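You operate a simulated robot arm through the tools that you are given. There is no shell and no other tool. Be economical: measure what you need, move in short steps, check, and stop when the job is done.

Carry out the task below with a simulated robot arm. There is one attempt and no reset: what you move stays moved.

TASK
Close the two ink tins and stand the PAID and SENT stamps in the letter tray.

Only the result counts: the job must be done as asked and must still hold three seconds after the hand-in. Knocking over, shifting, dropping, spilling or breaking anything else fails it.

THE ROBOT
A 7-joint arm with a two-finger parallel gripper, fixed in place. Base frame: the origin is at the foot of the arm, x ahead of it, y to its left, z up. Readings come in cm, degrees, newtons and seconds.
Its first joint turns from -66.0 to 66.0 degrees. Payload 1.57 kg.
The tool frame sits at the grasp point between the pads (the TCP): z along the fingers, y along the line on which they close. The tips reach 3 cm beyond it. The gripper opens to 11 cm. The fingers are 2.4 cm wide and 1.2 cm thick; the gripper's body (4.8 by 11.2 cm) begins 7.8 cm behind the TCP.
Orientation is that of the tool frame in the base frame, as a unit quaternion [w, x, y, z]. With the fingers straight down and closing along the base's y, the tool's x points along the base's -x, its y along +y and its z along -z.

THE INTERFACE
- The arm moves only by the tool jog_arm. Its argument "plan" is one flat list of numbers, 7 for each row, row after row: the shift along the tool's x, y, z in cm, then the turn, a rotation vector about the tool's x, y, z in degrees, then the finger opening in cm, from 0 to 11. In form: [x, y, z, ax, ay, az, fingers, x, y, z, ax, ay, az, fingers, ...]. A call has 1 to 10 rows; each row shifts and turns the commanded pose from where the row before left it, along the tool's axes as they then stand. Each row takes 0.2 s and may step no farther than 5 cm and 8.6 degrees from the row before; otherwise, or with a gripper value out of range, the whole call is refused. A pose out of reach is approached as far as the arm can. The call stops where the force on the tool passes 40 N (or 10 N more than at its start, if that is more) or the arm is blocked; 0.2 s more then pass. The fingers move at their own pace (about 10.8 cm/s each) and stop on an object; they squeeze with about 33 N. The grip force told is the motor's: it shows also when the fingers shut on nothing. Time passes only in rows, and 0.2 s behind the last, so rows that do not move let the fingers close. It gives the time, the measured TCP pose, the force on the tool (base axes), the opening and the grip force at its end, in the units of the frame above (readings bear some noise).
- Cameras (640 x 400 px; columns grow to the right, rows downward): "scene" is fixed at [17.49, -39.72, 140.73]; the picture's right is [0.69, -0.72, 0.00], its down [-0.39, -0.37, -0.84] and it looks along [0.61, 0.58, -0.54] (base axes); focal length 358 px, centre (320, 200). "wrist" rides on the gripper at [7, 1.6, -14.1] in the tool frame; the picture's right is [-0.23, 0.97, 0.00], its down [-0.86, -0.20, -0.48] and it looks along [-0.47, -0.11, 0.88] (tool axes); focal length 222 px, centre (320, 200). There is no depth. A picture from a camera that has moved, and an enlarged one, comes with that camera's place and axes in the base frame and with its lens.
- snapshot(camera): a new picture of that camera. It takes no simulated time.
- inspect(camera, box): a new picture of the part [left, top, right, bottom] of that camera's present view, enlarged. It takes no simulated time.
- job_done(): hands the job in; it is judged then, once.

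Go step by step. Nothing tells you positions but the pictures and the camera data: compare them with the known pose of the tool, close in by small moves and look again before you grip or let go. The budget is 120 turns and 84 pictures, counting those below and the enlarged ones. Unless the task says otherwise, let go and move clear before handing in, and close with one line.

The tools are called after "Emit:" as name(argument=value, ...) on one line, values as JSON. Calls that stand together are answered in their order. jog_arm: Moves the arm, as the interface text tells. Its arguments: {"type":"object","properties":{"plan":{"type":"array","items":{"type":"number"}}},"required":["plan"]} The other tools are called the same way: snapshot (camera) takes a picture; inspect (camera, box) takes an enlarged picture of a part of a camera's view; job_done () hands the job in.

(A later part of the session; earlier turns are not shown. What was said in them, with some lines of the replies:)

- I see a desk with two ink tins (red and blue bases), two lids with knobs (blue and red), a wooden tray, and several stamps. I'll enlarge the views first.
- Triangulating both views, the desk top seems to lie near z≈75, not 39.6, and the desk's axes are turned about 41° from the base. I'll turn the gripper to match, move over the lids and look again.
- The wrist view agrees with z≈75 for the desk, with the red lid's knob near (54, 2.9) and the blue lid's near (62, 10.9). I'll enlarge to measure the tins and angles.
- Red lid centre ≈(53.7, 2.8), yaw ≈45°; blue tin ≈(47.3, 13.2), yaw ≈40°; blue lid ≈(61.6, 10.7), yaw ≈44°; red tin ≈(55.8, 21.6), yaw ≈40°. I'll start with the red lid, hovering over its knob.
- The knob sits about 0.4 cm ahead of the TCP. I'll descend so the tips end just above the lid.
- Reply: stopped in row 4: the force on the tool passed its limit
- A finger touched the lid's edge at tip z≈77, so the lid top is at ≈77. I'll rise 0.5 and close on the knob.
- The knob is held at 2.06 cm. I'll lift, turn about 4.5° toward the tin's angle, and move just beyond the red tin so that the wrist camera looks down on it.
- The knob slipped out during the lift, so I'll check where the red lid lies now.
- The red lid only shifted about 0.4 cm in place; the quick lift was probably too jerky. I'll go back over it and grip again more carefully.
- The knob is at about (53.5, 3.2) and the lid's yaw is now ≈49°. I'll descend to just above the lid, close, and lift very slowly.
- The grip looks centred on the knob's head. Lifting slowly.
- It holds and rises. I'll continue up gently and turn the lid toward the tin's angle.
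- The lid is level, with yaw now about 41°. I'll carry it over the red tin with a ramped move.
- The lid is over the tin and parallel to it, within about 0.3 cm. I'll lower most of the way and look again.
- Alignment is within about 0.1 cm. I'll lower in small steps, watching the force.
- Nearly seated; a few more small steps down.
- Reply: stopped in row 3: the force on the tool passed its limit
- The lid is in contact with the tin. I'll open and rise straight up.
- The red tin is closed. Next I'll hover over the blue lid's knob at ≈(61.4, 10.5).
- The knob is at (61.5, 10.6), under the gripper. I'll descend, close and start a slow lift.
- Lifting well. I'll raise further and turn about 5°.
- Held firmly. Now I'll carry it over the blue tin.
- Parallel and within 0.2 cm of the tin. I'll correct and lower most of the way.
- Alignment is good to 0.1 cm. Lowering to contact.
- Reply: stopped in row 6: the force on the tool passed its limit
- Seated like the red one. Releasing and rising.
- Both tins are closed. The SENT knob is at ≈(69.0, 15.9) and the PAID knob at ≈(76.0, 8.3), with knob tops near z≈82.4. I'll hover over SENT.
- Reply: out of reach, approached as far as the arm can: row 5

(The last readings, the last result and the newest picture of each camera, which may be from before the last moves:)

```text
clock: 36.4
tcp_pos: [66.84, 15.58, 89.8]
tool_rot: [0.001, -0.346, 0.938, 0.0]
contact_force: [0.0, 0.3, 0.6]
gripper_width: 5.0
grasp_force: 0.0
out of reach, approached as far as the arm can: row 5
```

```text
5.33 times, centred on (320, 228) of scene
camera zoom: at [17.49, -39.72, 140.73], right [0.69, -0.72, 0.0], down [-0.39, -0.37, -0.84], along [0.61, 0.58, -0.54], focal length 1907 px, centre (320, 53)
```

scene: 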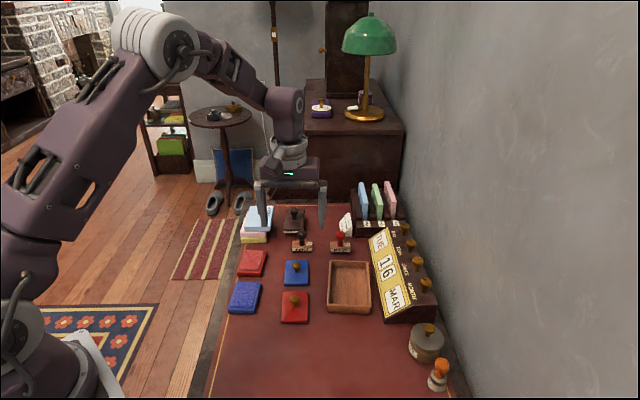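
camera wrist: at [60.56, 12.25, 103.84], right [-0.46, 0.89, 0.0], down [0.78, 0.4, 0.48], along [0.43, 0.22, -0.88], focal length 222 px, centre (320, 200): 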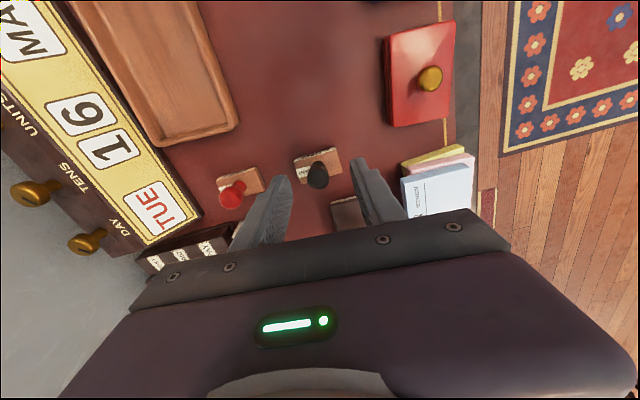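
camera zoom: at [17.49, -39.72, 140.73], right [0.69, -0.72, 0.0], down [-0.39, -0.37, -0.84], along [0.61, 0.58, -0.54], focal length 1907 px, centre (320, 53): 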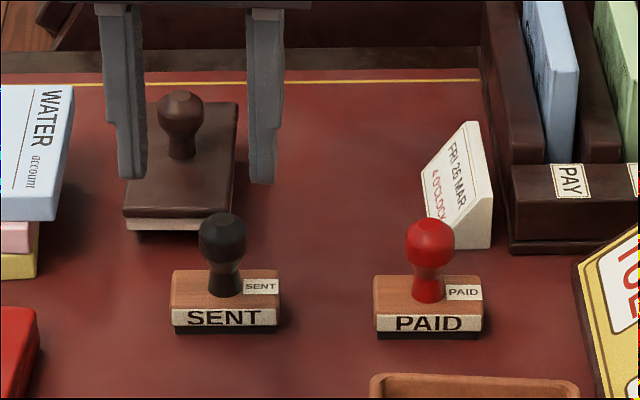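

Straight-down reach ends near 68 cm, so for the stamps I'll tilt the fingers outward. I'll turn the closing line across the radial direction and tilt about 25°.

Emit:
jog_arm(plan=[0, 0, 0, 0, 0, 7.15, 5, 0, 0, 0, 0, 0, 7.15, 5, 0, 0, 0, 0, 0, 7.15, 5, 0, 0, 0, 0, 0, 7.15, 5, 0, 0, 0, 0, -8.4, 0, 5, 0, 0, 0, 0, -8.4, 0, 5, 0, 0, 0, 0, -8.2, 0, 5, 0, 0, 0, 0, 0, 0, 5])

Emit:
snapshot(camera="wrist")

Emit:
snapshot(camera="scene")

```text
clock: 38.2
tcp_pos: [66.78, 15.7, 90.01]
tool_rot: [0.217, -0.1, 0.971, 0.022]
contact_force: [-0.1, 0.2, 1.1]
gripper_width: 5.03
grasp_force: 0.0
```

```text
41 pictures are left
camera wrist: at [54.54, 14.68, 99.67], right [0.0, 1.0, 0.1], down [0.6, -0.08, 0.8], along [0.8, 0.06, -0.6], focal length 222 px, centre (320, 200)
```

wrist: 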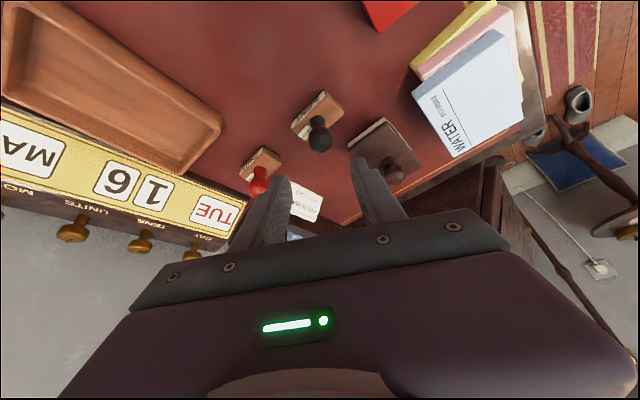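

```text
40 pictures are left
```

scene: 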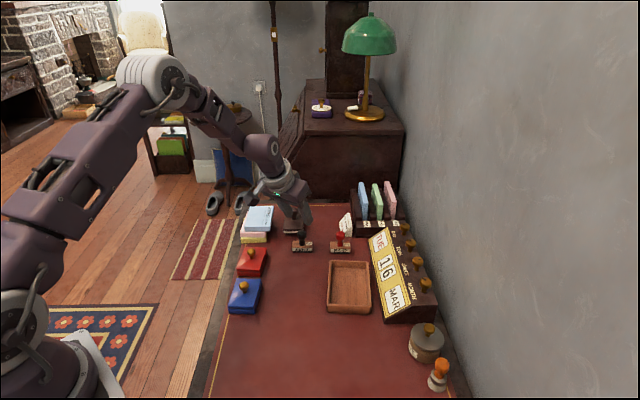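

SENT's knob triangulates to about (69.15, 16.25, 80.9). I'll line up on the tilted approach axis, 6 cm short of it.

Emit:
jog_arm(plan=[0.85, 0.03, 1.65, 0, 0, 0, 5, 0.84, 0.03, 1.65, 0, 0, 0, 5, 0, 0, 1, 0, 0, 0, 5, 0, 0, 0, 0, 0, 0, 5])

Emit:
inspect(camera="wrist", box=[220, 80, 440, 240])

Emit:
inspect(camera="scene", box=[260, 190, 360, 265])

```text
clock: 39.2
tcp_pos: [67.06, 15.77, 85.22]
tool_rot: [0.218, -0.101, 0.971, 0.023]
contact_force: [0.0, 0.4, 0.5]
gripper_width: 5.0
grasp_force: 0.1
```

```text
2.50 times, centred on (330, 160) of wrist
camera zoom: at [54.83, 14.81, 95.02], right [0.0, 1.0, 0.1], down [0.6, -0.08, 0.8], along [0.8, 0.06, -0.6], focal length 555 px, centre (295, 300)
```

zoom: 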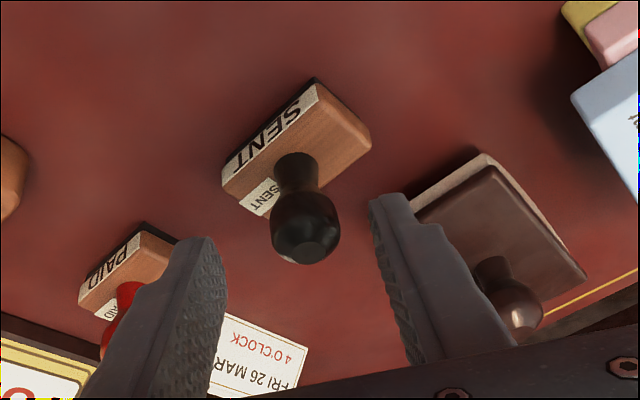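

```text
5.33 times, centred on (310, 228) of scene
camera zoom: at [17.49, -39.72, 140.73], right [0.69, -0.72, 0.0], down [-0.39, -0.37, -0.84], along [0.61, 0.58, -0.54], focal length 1907 px, centre (373, 53)
```

zoom: 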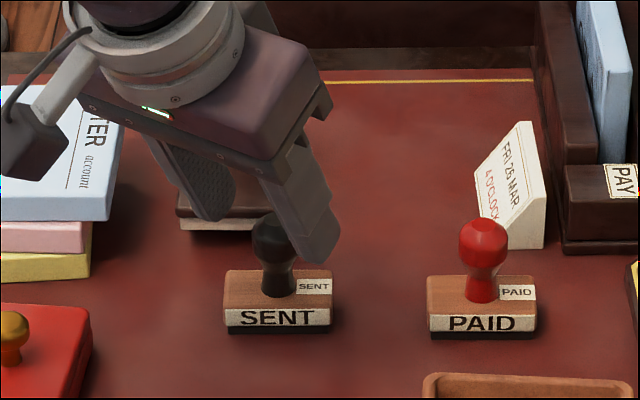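

The knob is nearly centred; a small shift to +y, then I'll advance along the tool axis.

Emit:
jog_arm(plan=[-0.05, 0.1, 1.2, 0, 0, 0, 5, 0, 0.1, 1.2, 0, 0, 0, 5, 0, 0, 1.2, 0, 0, 0, 5, 0, 0, 0.7, 0, 0, 0, 5, 0, 0, 0, 0, 0, 0, 5])

Emit:
inspect(camera="wrist", box=[220, 80, 440, 240])

Emit:
inspect(camera="scene", box=[270, 210, 350, 265])

```text
clock: 40.4
tcp_pos: [68.99, 16.37, 81.47]
tool_rot: [0.216, -0.1, 0.971, 0.022]
contact_force: [-0.4, -0.7, 0.1]
gripper_width: 5.01
grasp_force: 0.1
```

```text
2.50 times, centred on (330, 160) of wrist
camera zoom: at [56.6, 15.4, 91.15], right [0.0, 1.0, 0.1], down [0.6, -0.08, 0.8], along [0.8, 0.06, -0.6], focal length 555 px, centre (295, 300)
```

zoom: 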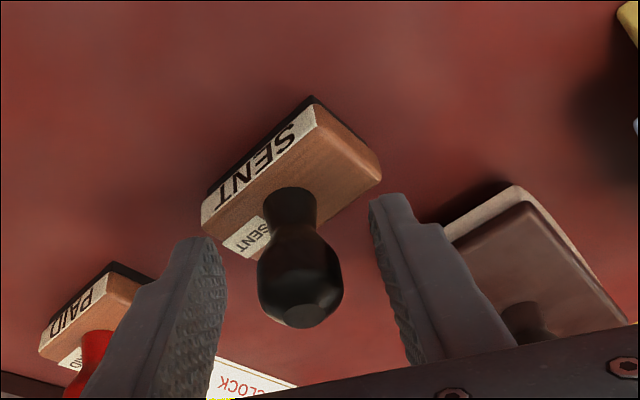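

```text
7.27 times, centred on (310, 238) of scene
camera zoom: at [17.49, -39.72, 140.73], right [0.69, -0.72, 0.0], down [-0.39, -0.37, -0.84], along [0.61, 0.58, -0.54], focal length 2600 px, centre (393, -73)
```

zoom: 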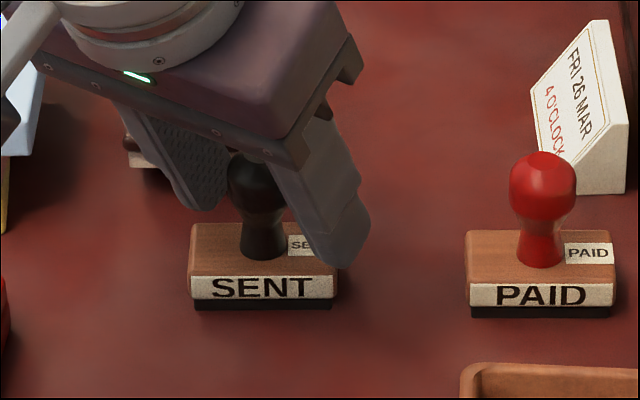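

The knob sits between the pads. Closing, then a slow vertical lift.

Emit:
jog_arm(plan=[0, 0, 0, 0, 0, 0, 2, 0, 0, 0, 0, 0, 0, 0.5, 0, 0, 0, 0, 0, 0, 0.5, 0, 0, 0, 0, 0, 0, 0.5, -0.06, 0, -0.14, 0, 0, 0, 0.5, -0.06, 0, -0.14, 0, 0, 0, 0.5, -0.13, 0, -0.27, 0, 0, 0, 0.5, -0.13, 0, -0.27, 0, 0, 0, 0.5])

Emit:
inspect(camera="scene", box=[270, 210, 350, 265])

```text
clock: 42.2
tcp_pos: [68.9, 16.38, 82.28]
tool_rot: [0.216, -0.101, 0.971, 0.022]
contact_force: [0.0, -0.3, 0.1]
gripper_width: 2.35
grasp_force: 33.1
```

```text
7.27 times, centred on (310, 238) of scene
camera zoom: at [17.49, -39.72, 140.73], right [0.69, -0.72, 0.0], down [-0.39, -0.37, -0.84], along [0.61, 0.58, -0.54], focal length 2600 px, centre (393, -73)
```

zoom: 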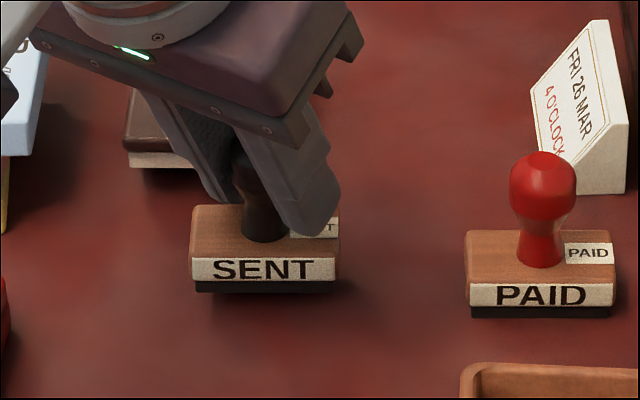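

SENT is lifted. I'll raise it well clear.

Emit:
jog_arm(plan=[-0.17, 0, -0.36, 0, 0, 0, 0.5, -0.256, 0, -0.544, 0, 0, 0, 0.5, -0.256, 0, -0.544, 0, 0, 0, 0.5, -0.256, 0, -0.544, 0, 0, 0, 0.5, -0.256, 0, -0.544, 0, 0, 0, 0.5, -0.256, 0, -0.544, 0, 0, 0, 0.5, -0.256, 0, -0.544, 0, 0, 0, 0.5, -0.256, 0, -0.544, 0, 0, 0, 0.5, -0.17, 0, -0.36, 0, 0, 0, 0.5])

Emit:
jog_arm(plan=[0.11, -0.65, -0.05, 0, 0, 0, 0.5, 0.22, -1.3, -0.1, 0, 0, 0, 0.5, 0.32, -1.94, -0.15, 0, 0, 0, 0.5, 0.38, -2.27, -0.18, 0, 0, 0, 0.5, 0.38, -2.27, -0.18, 0, 0, 0, 0.5, 0.38, -2.27, -0.18, 0, 0, 0, 0.5, 0.32, -1.94, -0.15, 0, 0, 0, 0.5, 0.27, -1.62, -0.125, 0, 0, 0, 0.5, 0.22, -1.3, -0.1, 0, 0, 0, 0.5, 0.11, -0.65, -0.05, 0, 0, 0, 0.5])

Emit:
inspect(camera="scene", box=[290, 220, 410, 320])

Emit:
snapshot(camera="wrist")

```text
clock: 44.2
tcp_pos: [69.05, 16.28, 87.36]
tool_rot: [0.217, -0.101, 0.971, 0.023]
contact_force: [0.4, 0.3, -0.8]
gripper_width: 2.33
grasp_force: 33.5
```

```text
clock: 46.4
tcp_pos: [69.33, -0.23, 87.31]
tool_rot: [0.217, -0.101, 0.971, 0.023]
contact_force: [0.0, 0.7, -0.6]
gripper_width: 2.35
grasp_force: 33.0
```

```text
4.00 times, centred on (350, 270) of scene
camera zoom: at [17.49, -39.72, 140.73], right [0.69, -0.72, 0.0], down [-0.39, -0.37, -0.84], along [0.61, 0.58, -0.54], focal length 1430 px, centre (200, -80)
```

zoom: 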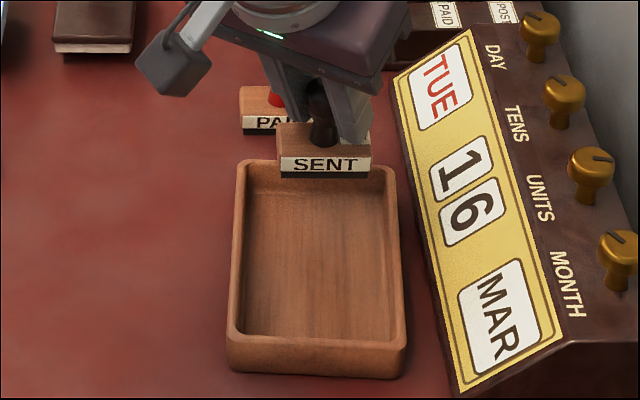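

```text
33 pictures are left
camera wrist: at [57.08, -1.11, 97.04], right [0.0, 1.0, 0.1], down [0.6, -0.08, 0.8], along [0.8, 0.06, -0.6], focal length 222 px, centre (320, 200)
```

wrist: 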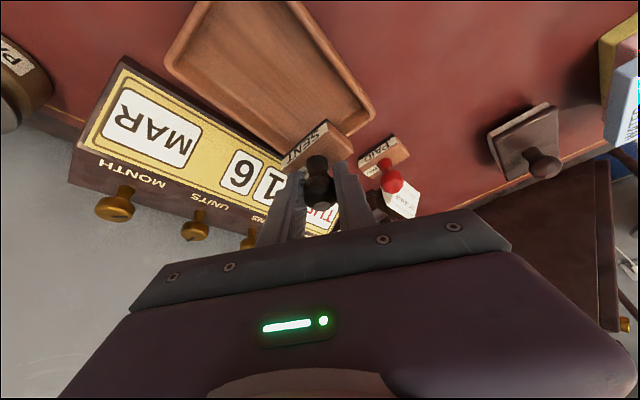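

SENT is centred over the far half of the tray. Lowering it.

Emit:
jog_arm(plan=[0.17, 0, 0.36, 0, 0, 0, 0.5, 0.256, 0, 0.544, 0, 0, 0, 0.5, 0.256, 0, 0.544, 0, 0, 0, 0.5, 0.256, 0, 0.544, 0, 0, 0, 0.5, 0.256, 0, 0.544, 0, 0, 0, 0.5, 0.256, 0, 0.544, 0, 0, 0, 0.5, 0.17, 0, 0.36, 0, 0, 0, 0.5, 0.17, 0, 0.36, 0, 0, 0, 0.5])

Emit:
inspect(camera="scene", box=[310, 235, 390, 290])

```text
clock: 48.2
tcp_pos: [69.38, -0.14, 83.15]
tool_rot: [0.217, -0.1, 0.971, 0.023]
contact_force: [1.3, 1.1, -0.7]
gripper_width: 2.35
grasp_force: 33.8
```

```text
7.27 times, centred on (350, 262) of scene
camera zoom: at [17.49, -39.72, 140.73], right [0.69, -0.72, 0.0], down [-0.39, -0.37, -0.84], along [0.61, 0.58, -0.54], focal length 2600 px, centre (102, -254)
```

zoom: 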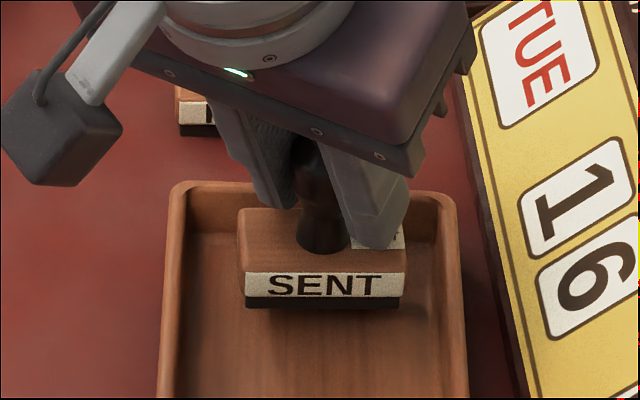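

Well placed inside the tray. Small steps down to contact.

Emit:
jog_arm(plan=[0.13, 0, 0.27, 0, 0, 0, 0.5, 0.085, 0, 0.18, 0, 0, 0, 0.5, 0.085, 0, 0.18, 0, 0, 0, 0.5, 0.043, 0, 0.09, 0, 0, 0, 0.5, 0.043, 0, 0.09, 0, 0, 0, 0.5])

Emit:
inspect(camera="scene", box=[310, 235, 390, 290])

```text
clock: 49.4
tcp_pos: [69.27, -0.09, 82.27]
tool_rot: [0.218, -0.1, 0.971, 0.023]
contact_force: [0.7, 0.1, -0.3]
gripper_width: 2.36
grasp_force: 32.7
```

```text
7.27 times, centred on (350, 262) of scene
camera zoom: at [17.49, -39.72, 140.73], right [0.69, -0.72, 0.0], down [-0.39, -0.37, -0.84], along [0.61, 0.58, -0.54], focal length 2600 px, centre (102, -254)
```

zoom: 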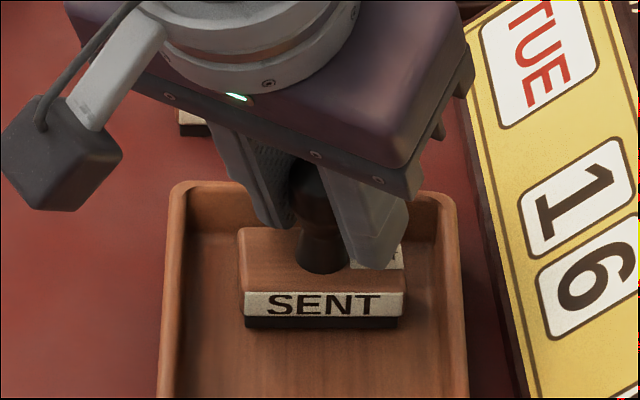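

Emit:
jog_arm(plan=[0.043, 0, 0.09, 0, 0, 0, 0.5, 0.043, 0, 0.09, 0, 0, 0, 0.5, 0.043, 0, 0.09, 0, 0, 0, 0.5, 0.043, 0, 0.09, 0, 0, 0, 0.5, 0.043, 0, 0.09, 0, 0, 0, 0.5])

Emit:
inspect(camera="scene", box=[310, 235, 390, 290])

```text
clock: 50.6
tcp_pos: [69.4, -0.12, 82.01]
tool_rot: [0.219, -0.101, 0.97, 0.022]
contact_force: [-7.1, 0.0, 22.2]
gripper_width: 2.34
grasp_force: 32.9
```

```text
7.27 times, centred on (350, 262) of scene
camera zoom: at [17.42, -39.72, 140.74], right [0.69, -0.72, 0.0], down [-0.39, -0.37, -0.84], along [0.61, 0.58, -0.54], focal length 2600 px, centre (102, -254)
```

zoom: 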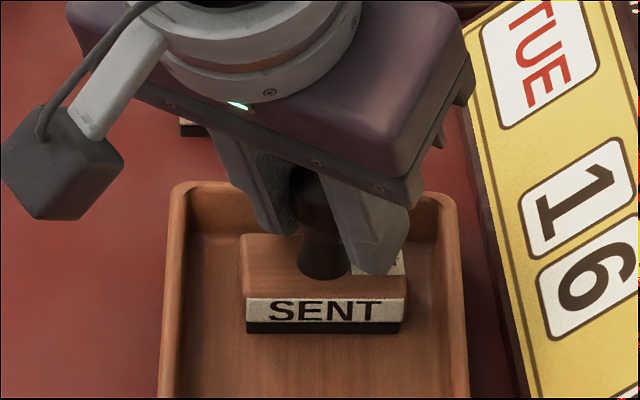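

SENT rests on the tray floor (22 N). I'll ease off slightly, open, and back out along the tool axis.

Emit:
jog_arm(plan=[-0.06, 0, -0.12, 0, 0, 0, 0.5, 0, 0, 0, 0, 0, 0, 3, 0, 0, 0, 0, 0, 0, 5, 0, 0, 0, 0, 0, 0, 5, 0, 0, -1, 0, 0, 0, 5, 0, 0, -2, 0, 0, 0, 5, 0, 0, -3, 0, 0, 0, 5, 0, 0, 0, 0, 0, 0, 5])

Emit:
inspect(camera="scene", box=[300, 220, 400, 320])

```text
clock: 52.4
tcp_pos: [66.75, -0.77, 87.31]
tool_rot: [0.218, -0.1, 0.971, 0.022]
contact_force: [-0.5, 0.1, 0.3]
gripper_width: 5.0
grasp_force: 0.1
```

```text
4.00 times, centred on (350, 270) of scene
camera zoom: at [17.49, -39.72, 140.73], right [0.69, -0.72, 0.0], down [-0.39, -0.37, -0.84], along [0.61, 0.58, -0.54], focal length 1430 px, centre (200, -80)
```

zoom: 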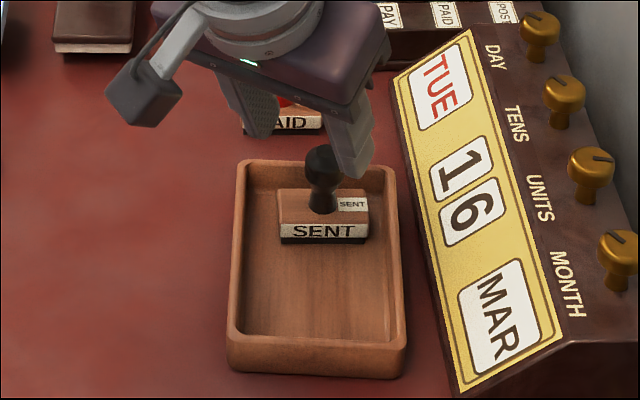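

SENT stands in the tray. PAID's knob is at ≈(76.1, 8.75, 80.9), farther out, so I'll tilt to 35° and move to its approach line.

Emit:
jog_arm(plan=[0, 0, 0, 0, -5, 0, 5, 0, 0, 0, 0, -5, 0, 5, -1.42, 1.85, 1.42, 0, 0, 0, 5, -1.42, 1.85, 1.42, 0, 0, 0, 5, -1.42, 1.85, 1.42, 0, 0, 0, 5, -1.42, 1.85, 1.42, 0, 0, 0, 5, 0, 0, 0, 0, 0, 0, 5])

Emit:
inspect(camera="wrist", box=[220, 80, 440, 240])

Emit:
inspect(camera="scene", box=[290, 200, 390, 275])

```text
clock: 54.0
tcp_pos: [73.13, 8.26, 85.98]
tool_rot: [0.299, -0.097, 0.949, 0.031]
contact_force: [-0.5, -0.5, -0.2]
gripper_width: 5.02
grasp_force: 0.0
```

```text
2.50 times, centred on (330, 160) of wrist
camera zoom: at [59.29, 6.99, 93.35], right [-0.02, 0.99, 0.13], down [0.46, -0.11, 0.88], along [0.89, 0.08, -0.45], focal length 555 px, centre (295, 300)
```

zoom: 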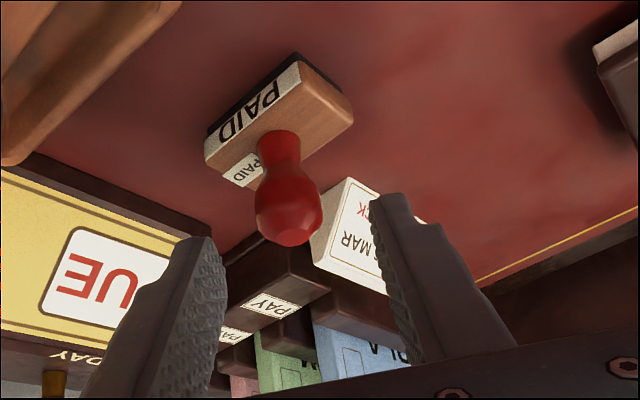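

```text
5.33 times, centred on (340, 238) of scene
camera zoom: at [17.49, -39.72, 140.73], right [0.69, -0.72, 0.0], down [-0.39, -0.37, -0.84], along [0.61, 0.58, -0.54], focal length 1907 px, centre (213, 0)
```

zoom: 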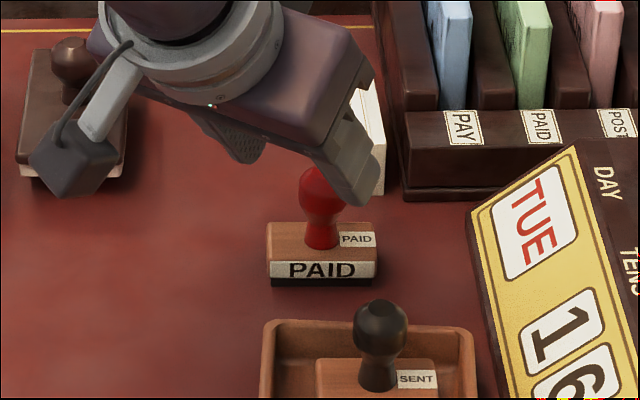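

I reached the approach point; the knob triangulates to (76.05, 8.65). A small correction, then I'll advance.

Emit:
jog_arm(plan=[0.1, -0.1, 1.4, 0, 0, 0, 5, 0.1, -0.1, 1.4, 0, 0, 0, 5, 0, 0, 1.4, 0, 0, 0, 5, 0, 0, 1, 0, 0, 0, 5, 0, 0, 0.4, 0, 0, 0, 5, 0, 0, 0, 0, 0, 0, 5])

Emit:
inspect(camera="wrist", box=[220, 80, 440, 240])

Emit:
inspect(camera="scene", box=[300, 205, 380, 260])

```text
clock: 55.4
tcp_pos: [76.07, 8.72, 81.18]
tool_rot: [0.301, -0.098, 0.948, 0.032]
contact_force: [1.0, -0.3, 0.2]
gripper_width: 5.0
grasp_force: 0.1
```

```text
2.50 times, centred on (330, 160) of wrist
camera zoom: at [62.33, 7.41, 88.65], right [-0.02, 0.99, 0.13], down [0.46, -0.11, 0.88], along [0.89, 0.08, -0.45], focal length 555 px, centre (295, 300)
```

zoom: 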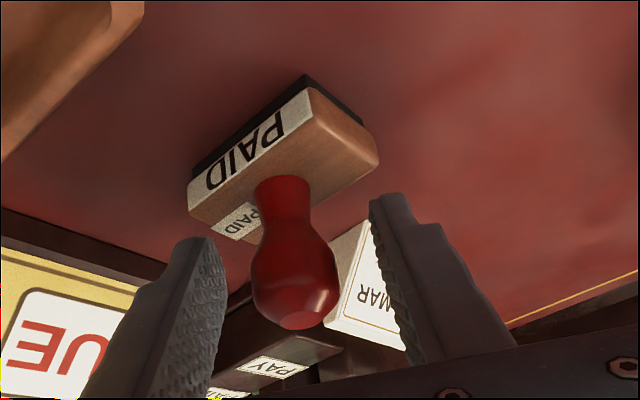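

```text
7.27 times, centred on (340, 232) of scene
camera zoom: at [17.49, -39.72, 140.73], right [0.69, -0.72, 0.0], down [-0.39, -0.37, -0.84], along [0.61, 0.58, -0.54], focal length 2600 px, centre (174, -36)
```

zoom: 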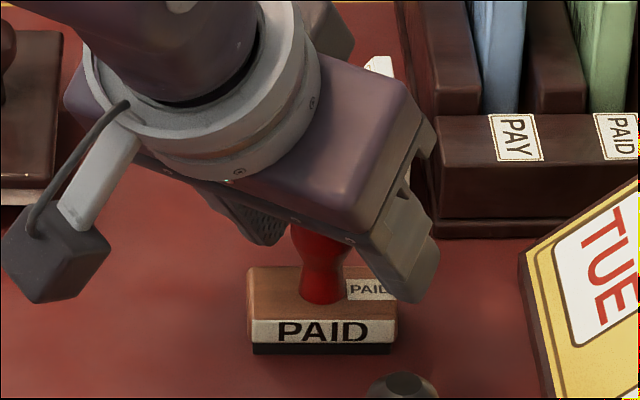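

The knob is centred between the pads. Closing and lifting slowly.

Emit:
jog_arm(plan=[0, 0, 0, 0, 0, 0, 2, 0, 0, 0, 0, 0, 0, 0.5, 0, 0, 0, 0, 0, 0, 0.5, 0, 0, 0, 0, 0, 0, 0.5, -0.086, 0, -0.123, 0, 0, 0, 0.5, -0.086, 0, -0.123, 0, 0, 0, 0.5, -0.172, 0, -0.246, 0, 0, 0, 0.5, -0.172, 0, -0.246, 0, 0, 0, 0.5])

Emit:
inspect(camera="scene", box=[300, 205, 380, 260])

```text
clock: 57.2
tcp_pos: [76.0, 8.63, 82.26]
tool_rot: [0.3, -0.098, 0.948, 0.03]
contact_force: [-0.3, 0.1, -1.6]
gripper_width: 2.35
grasp_force: 32.9
```

```text
7.27 times, centred on (340, 232) of scene
camera zoom: at [17.49, -39.72, 140.73], right [0.69, -0.72, 0.0], down [-0.39, -0.37, -0.84], along [0.61, 0.58, -0.54], focal length 2600 px, centre (174, -36)
```

zoom: 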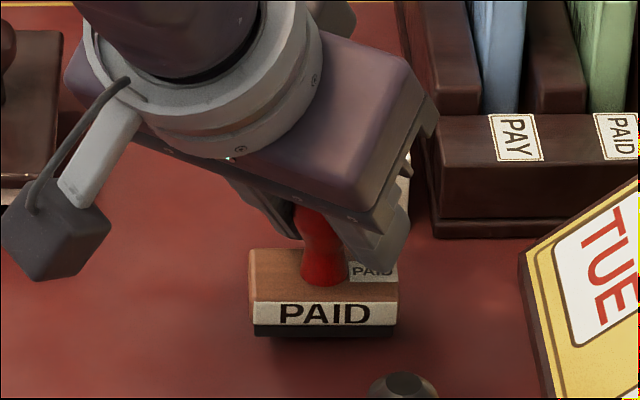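

PAID is lifted. Since SENT stands between it and its slot, I'll raise it, retreat toward −x while rising, then move across.

Emit:
jog_arm(plan=[-0.23, 0, -0.33, 0, 0, 0, 0.5, -0.344, 0, -0.492, 0, 0, 0, 0.5, -0.344, 0, -0.492, 0, 0, 0, 0.5, -0.344, 0, -0.492, 0, 0, 0, 0.5, -0.344, 0, -0.492, 0, 0, 0, 0.5, -0.344, 0, -0.492, 0, 0, 0, 0.5, -0.344, 0, -0.492, 0, 0, 0, 0.5, -0.23, 0, -0.33, 0, 0, 0, 0.5])

```text
clock: 59.0
tcp_pos: [75.97, 8.58, 86.56]
tool_rot: [0.301, -0.098, 0.948, 0.031]
contact_force: [-0.5, 0.3, -1.1]
gripper_width: 2.34
grasp_force: 33.5
```

Emit:
jog_arm(plan=[0.3, 0.1, -0.43, 0, 0, 0, 0.5, 0.6, 0.2, -0.86, 0, 0, 0, 0.5, 0.89, 0.3, -1.29, 0, 0, 0, 0.5, 1.19, 0.41, -1.71, 0, 0, 0, 0.5, 1.19, 0.41, -1.71, 0, 0, 0, 0.5, 0.89, 0.3, -1.29, 0, 0, 0, 0.5, 0.6, 0.2, -0.86, 0, 0, 0, 0.5, 0.3, 0.1, -0.43, 0, 0, 0, 0.5])

Emit:
jog_arm(plan=[0.09, -0.47, -0.06, 0, 0, 0, 0.5, 0.2, -1.05, -0.14, 0, 0, 0, 0.5, 0.31, -1.64, -0.22, 0, 0, 0, 0.5, 0.36, -1.87, -0.25, 0, 0, 0, 0.5, 0.36, -1.87, -0.25, 0, 0, 0, 0.5, 0.33, -1.75, -0.24, 0, 0, 0, 0.5, 0.29, -1.52, -0.2, 0, 0, 0, 0.5, 0.2, -1.05, -0.14, 0, 0, 0, 0.5, 0.09, -0.47, -0.06, 0, 0, 0, 0.5])

Emit:
inspect(camera="scene", box=[290, 220, 410, 320])

```text
clock: 60.8
tcp_pos: [65.95, 8.67, 90.08]
tool_rot: [0.301, -0.098, 0.948, 0.031]
contact_force: [-0.7, 0.0, -1.1]
gripper_width: 2.34
grasp_force: 32.8
```

```text
clock: 62.8
tcp_pos: [65.79, -3.44, 90.12]
tool_rot: [0.301, -0.098, 0.948, 0.032]
contact_force: [1.0, 0.2, -1.2]
gripper_width: 2.34
grasp_force: 32.9
```

```text
4.00 times, centred on (350, 270) of scene
camera zoom: at [17.49, -39.72, 140.73], right [0.69, -0.72, 0.0], down [-0.39, -0.37, -0.84], along [0.61, 0.58, -0.54], focal length 1430 px, centre (200, -80)
```

zoom: 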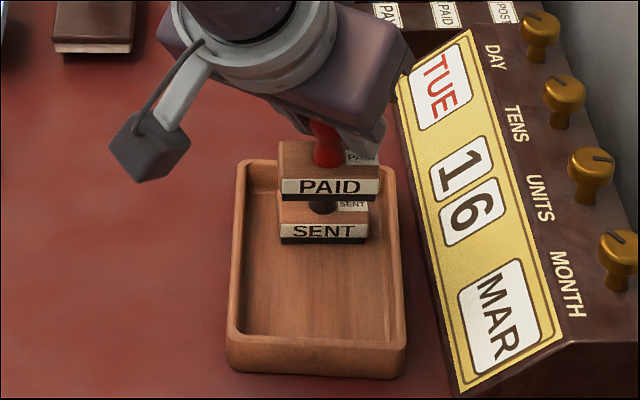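

PAID is above its slot. Lowering.

Emit:
jog_arm(plan=[0.23, 0, 0.33, 0, 0, 0, 0.5, 0.4, 0, 0.574, 0, 0, 0, 0.5, 0.4, 0, 0.574, 0, 0, 0, 0.5, 0.4, 0, 0.574, 0, 0, 0, 0.5, 0.4, 0, 0.574, 0, 0, 0, 0.5, 0.4, 0, 0.574, 0, 0, 0, 0.5, 0.4, 0, 0.574, 0, 0, 0, 0.5, 0.4, 0, 0.574, 0, 0, 0, 0.5, 0.4, 0, 0.574, 0, 0, 0, 0.5, 0.23, 0, 0.33, 0, 0, 0, 0.5])

Emit:
inspect(camera="scene", box=[300, 240, 400, 320])

```text
clock: 65.0
tcp_pos: [65.78, -3.41, 83.77]
tool_rot: [0.301, -0.098, 0.948, 0.031]
contact_force: [-0.7, -0.7, -0.7]
gripper_width: 2.33
grasp_force: 33.2
```

```text
5.00 times, centred on (350, 280) of scene
camera zoom: at [17.49, -39.72, 140.73], right [0.69, -0.72, 0.0], down [-0.39, -0.37, -0.84], along [0.61, 0.58, -0.54], focal length 1788 px, centre (170, -200)
```

zoom: 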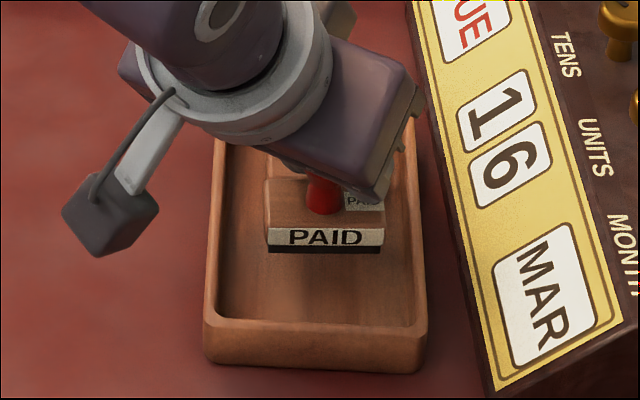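

Good position with room at front and sides. Continuing in smaller steps.

Emit:
jog_arm(plan=[0.172, 0, 0.246, 0, 0, 0, 0.5, 0.172, 0, 0.246, 0, 0, 0, 0.5, 0.172, 0, 0.246, 0, 0, 0, 0.5, 0.172, 0, 0.246, 0, 0, 0, 0.5, 0.115, 0, 0.164, 0, 0, 0, 0.5, 0.057, 0, 0.082, 0, 0, 0, 0.5, 0.057, 0, 0.082, 0, 0, 0, 0.5, 0.057, 0, 0.082, 0, 0, 0, 0.5])

Emit:
inspect(camera="scene", box=[300, 240, 400, 320])

```text
clock: 66.8
tcp_pos: [65.77, -3.43, 81.99]
tool_rot: [0.302, -0.098, 0.948, 0.031]
contact_force: [0.1, 0.2, -0.4]
gripper_width: 2.36
grasp_force: 32.9
```

```text
5.00 times, centred on (350, 280) of scene
camera zoom: at [17.49, -39.72, 140.73], right [0.69, -0.72, 0.0], down [-0.39, -0.37, -0.84], along [0.61, 0.58, -0.54], focal length 1788 px, centre (170, -200)
```

zoom: 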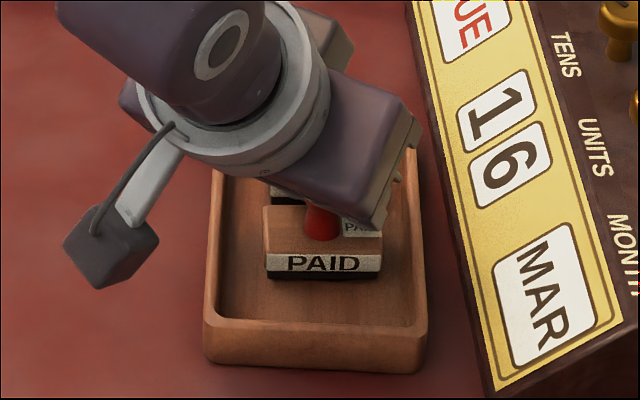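

Emit:
jog_arm(plan=[0.057, 0, 0.082, 0, 0, 0, 0.5, 0.057, 0, 0.082, 0, 0, 0, 0.5, 0.057, 0, 0.082, 0, 0, 0, 0.5, 0.03, 0, 0.041, 0, 0, 0, 0.5])

```text
clock: 67.8
tcp_pos: [65.87, -3.37, 81.63]
tool_rot: [0.301, -0.098, 0.948, 0.031]
contact_force: [-2.0, -0.1, 5.4]
gripper_width: 2.35
grasp_force: 33.0
```

Light contact (5 N): PAID is on the tray floor. Opening and backing out.

Emit:
jog_arm(plan=[0, 0, 0, 0, 0, 0, 3, 0, 0, 0, 0, 0, 0, 5, 0, 0, 0, 0, 0, 0, 5, 0, 0, -1, 0, 0, 0, 5, 0, 0, -2, 0, 0, 0, 5, 0, 0, -3, 0, 0, 0, 5, 0, 0, -4, 0, 0, 0, 5, -2, 0, -3, 0, 0, 0, 5, -2, 0, -3, 0, 0, 0, 5, 0, 0, 0, 0, 0, 0, 5])

Emit:
inspect(camera="scene", box=[300, 225, 420, 325])

Emit:
snapshot(camera="scene")

```text
clock: 70.0
tcp_pos: [59.99, -4.74, 97.11]
tool_rot: [0.301, -0.098, 0.948, 0.031]
contact_force: [0.5, 0.0, -1.1]
gripper_width: 5.0
grasp_force: 0.1
```

```text
4.00 times, centred on (360, 275) of scene
camera zoom: at [17.49, -39.72, 140.73], right [0.69, -0.72, 0.0], down [-0.39, -0.37, -0.84], along [0.61, 0.58, -0.54], focal length 1430 px, centre (160, -100)
```

zoom: 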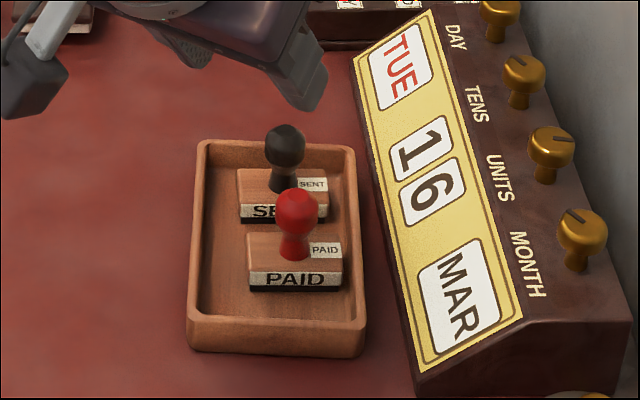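

```text
19 pictures are left
```

scene: 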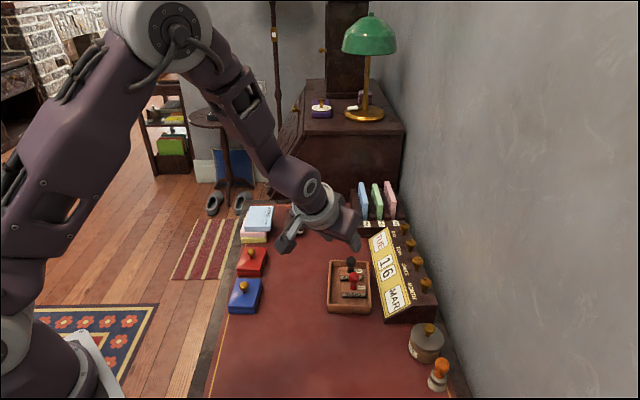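

Both stamps stand in the tray. I'll check the tins once more before handing in.

Emit:
inspect(camera="scene", box=[222, 240, 282, 280])

Emit:
inspect(camera="scene", box=[216, 275, 276, 315])

```text
10.00 times, centred on (252, 260) of scene
camera zoom: at [17.49, -39.72, 140.73], right [0.69, -0.72, 0.0], down [-0.39, -0.37, -0.84], along [0.61, 0.58, -0.54], focal length 3576 px, centre (1000, -400)
```

zoom: 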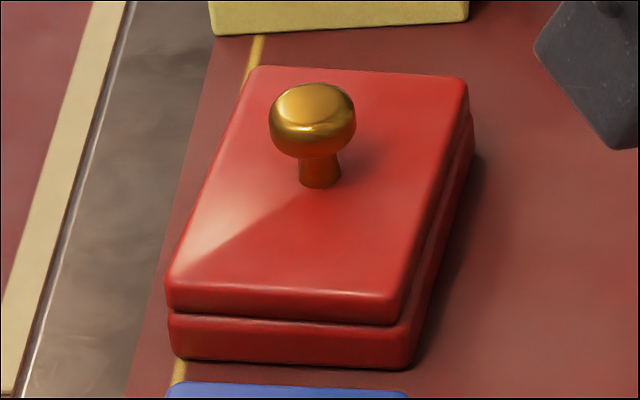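

```text
10.00 times, centred on (246, 295) of scene
camera zoom: at [17.49, -39.72, 140.73], right [0.69, -0.72, 0.0], down [-0.39, -0.37, -0.84], along [0.61, 0.58, -0.54], focal length 3576 px, centre (1060, -750)
```

zoom: 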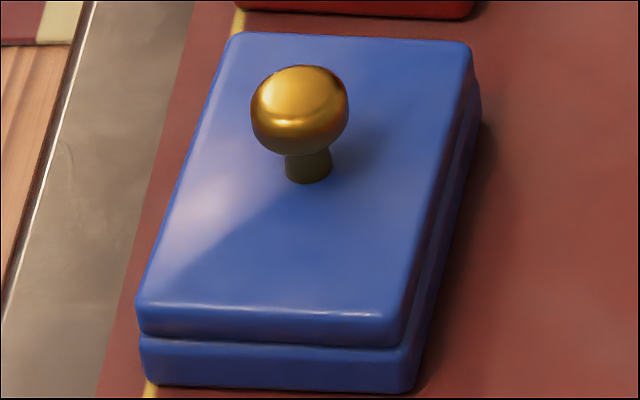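

Both lids sit level on their own tins, both stamps stand upright in the tray, and nothing else has moved. Handing in.

Emit:
job_done()

```text
The job is handed in.
```

I closed both ink tins with their own lids (red on red, blue on blue), and the PAID and SENT stamps are standing upright in the letter tray.
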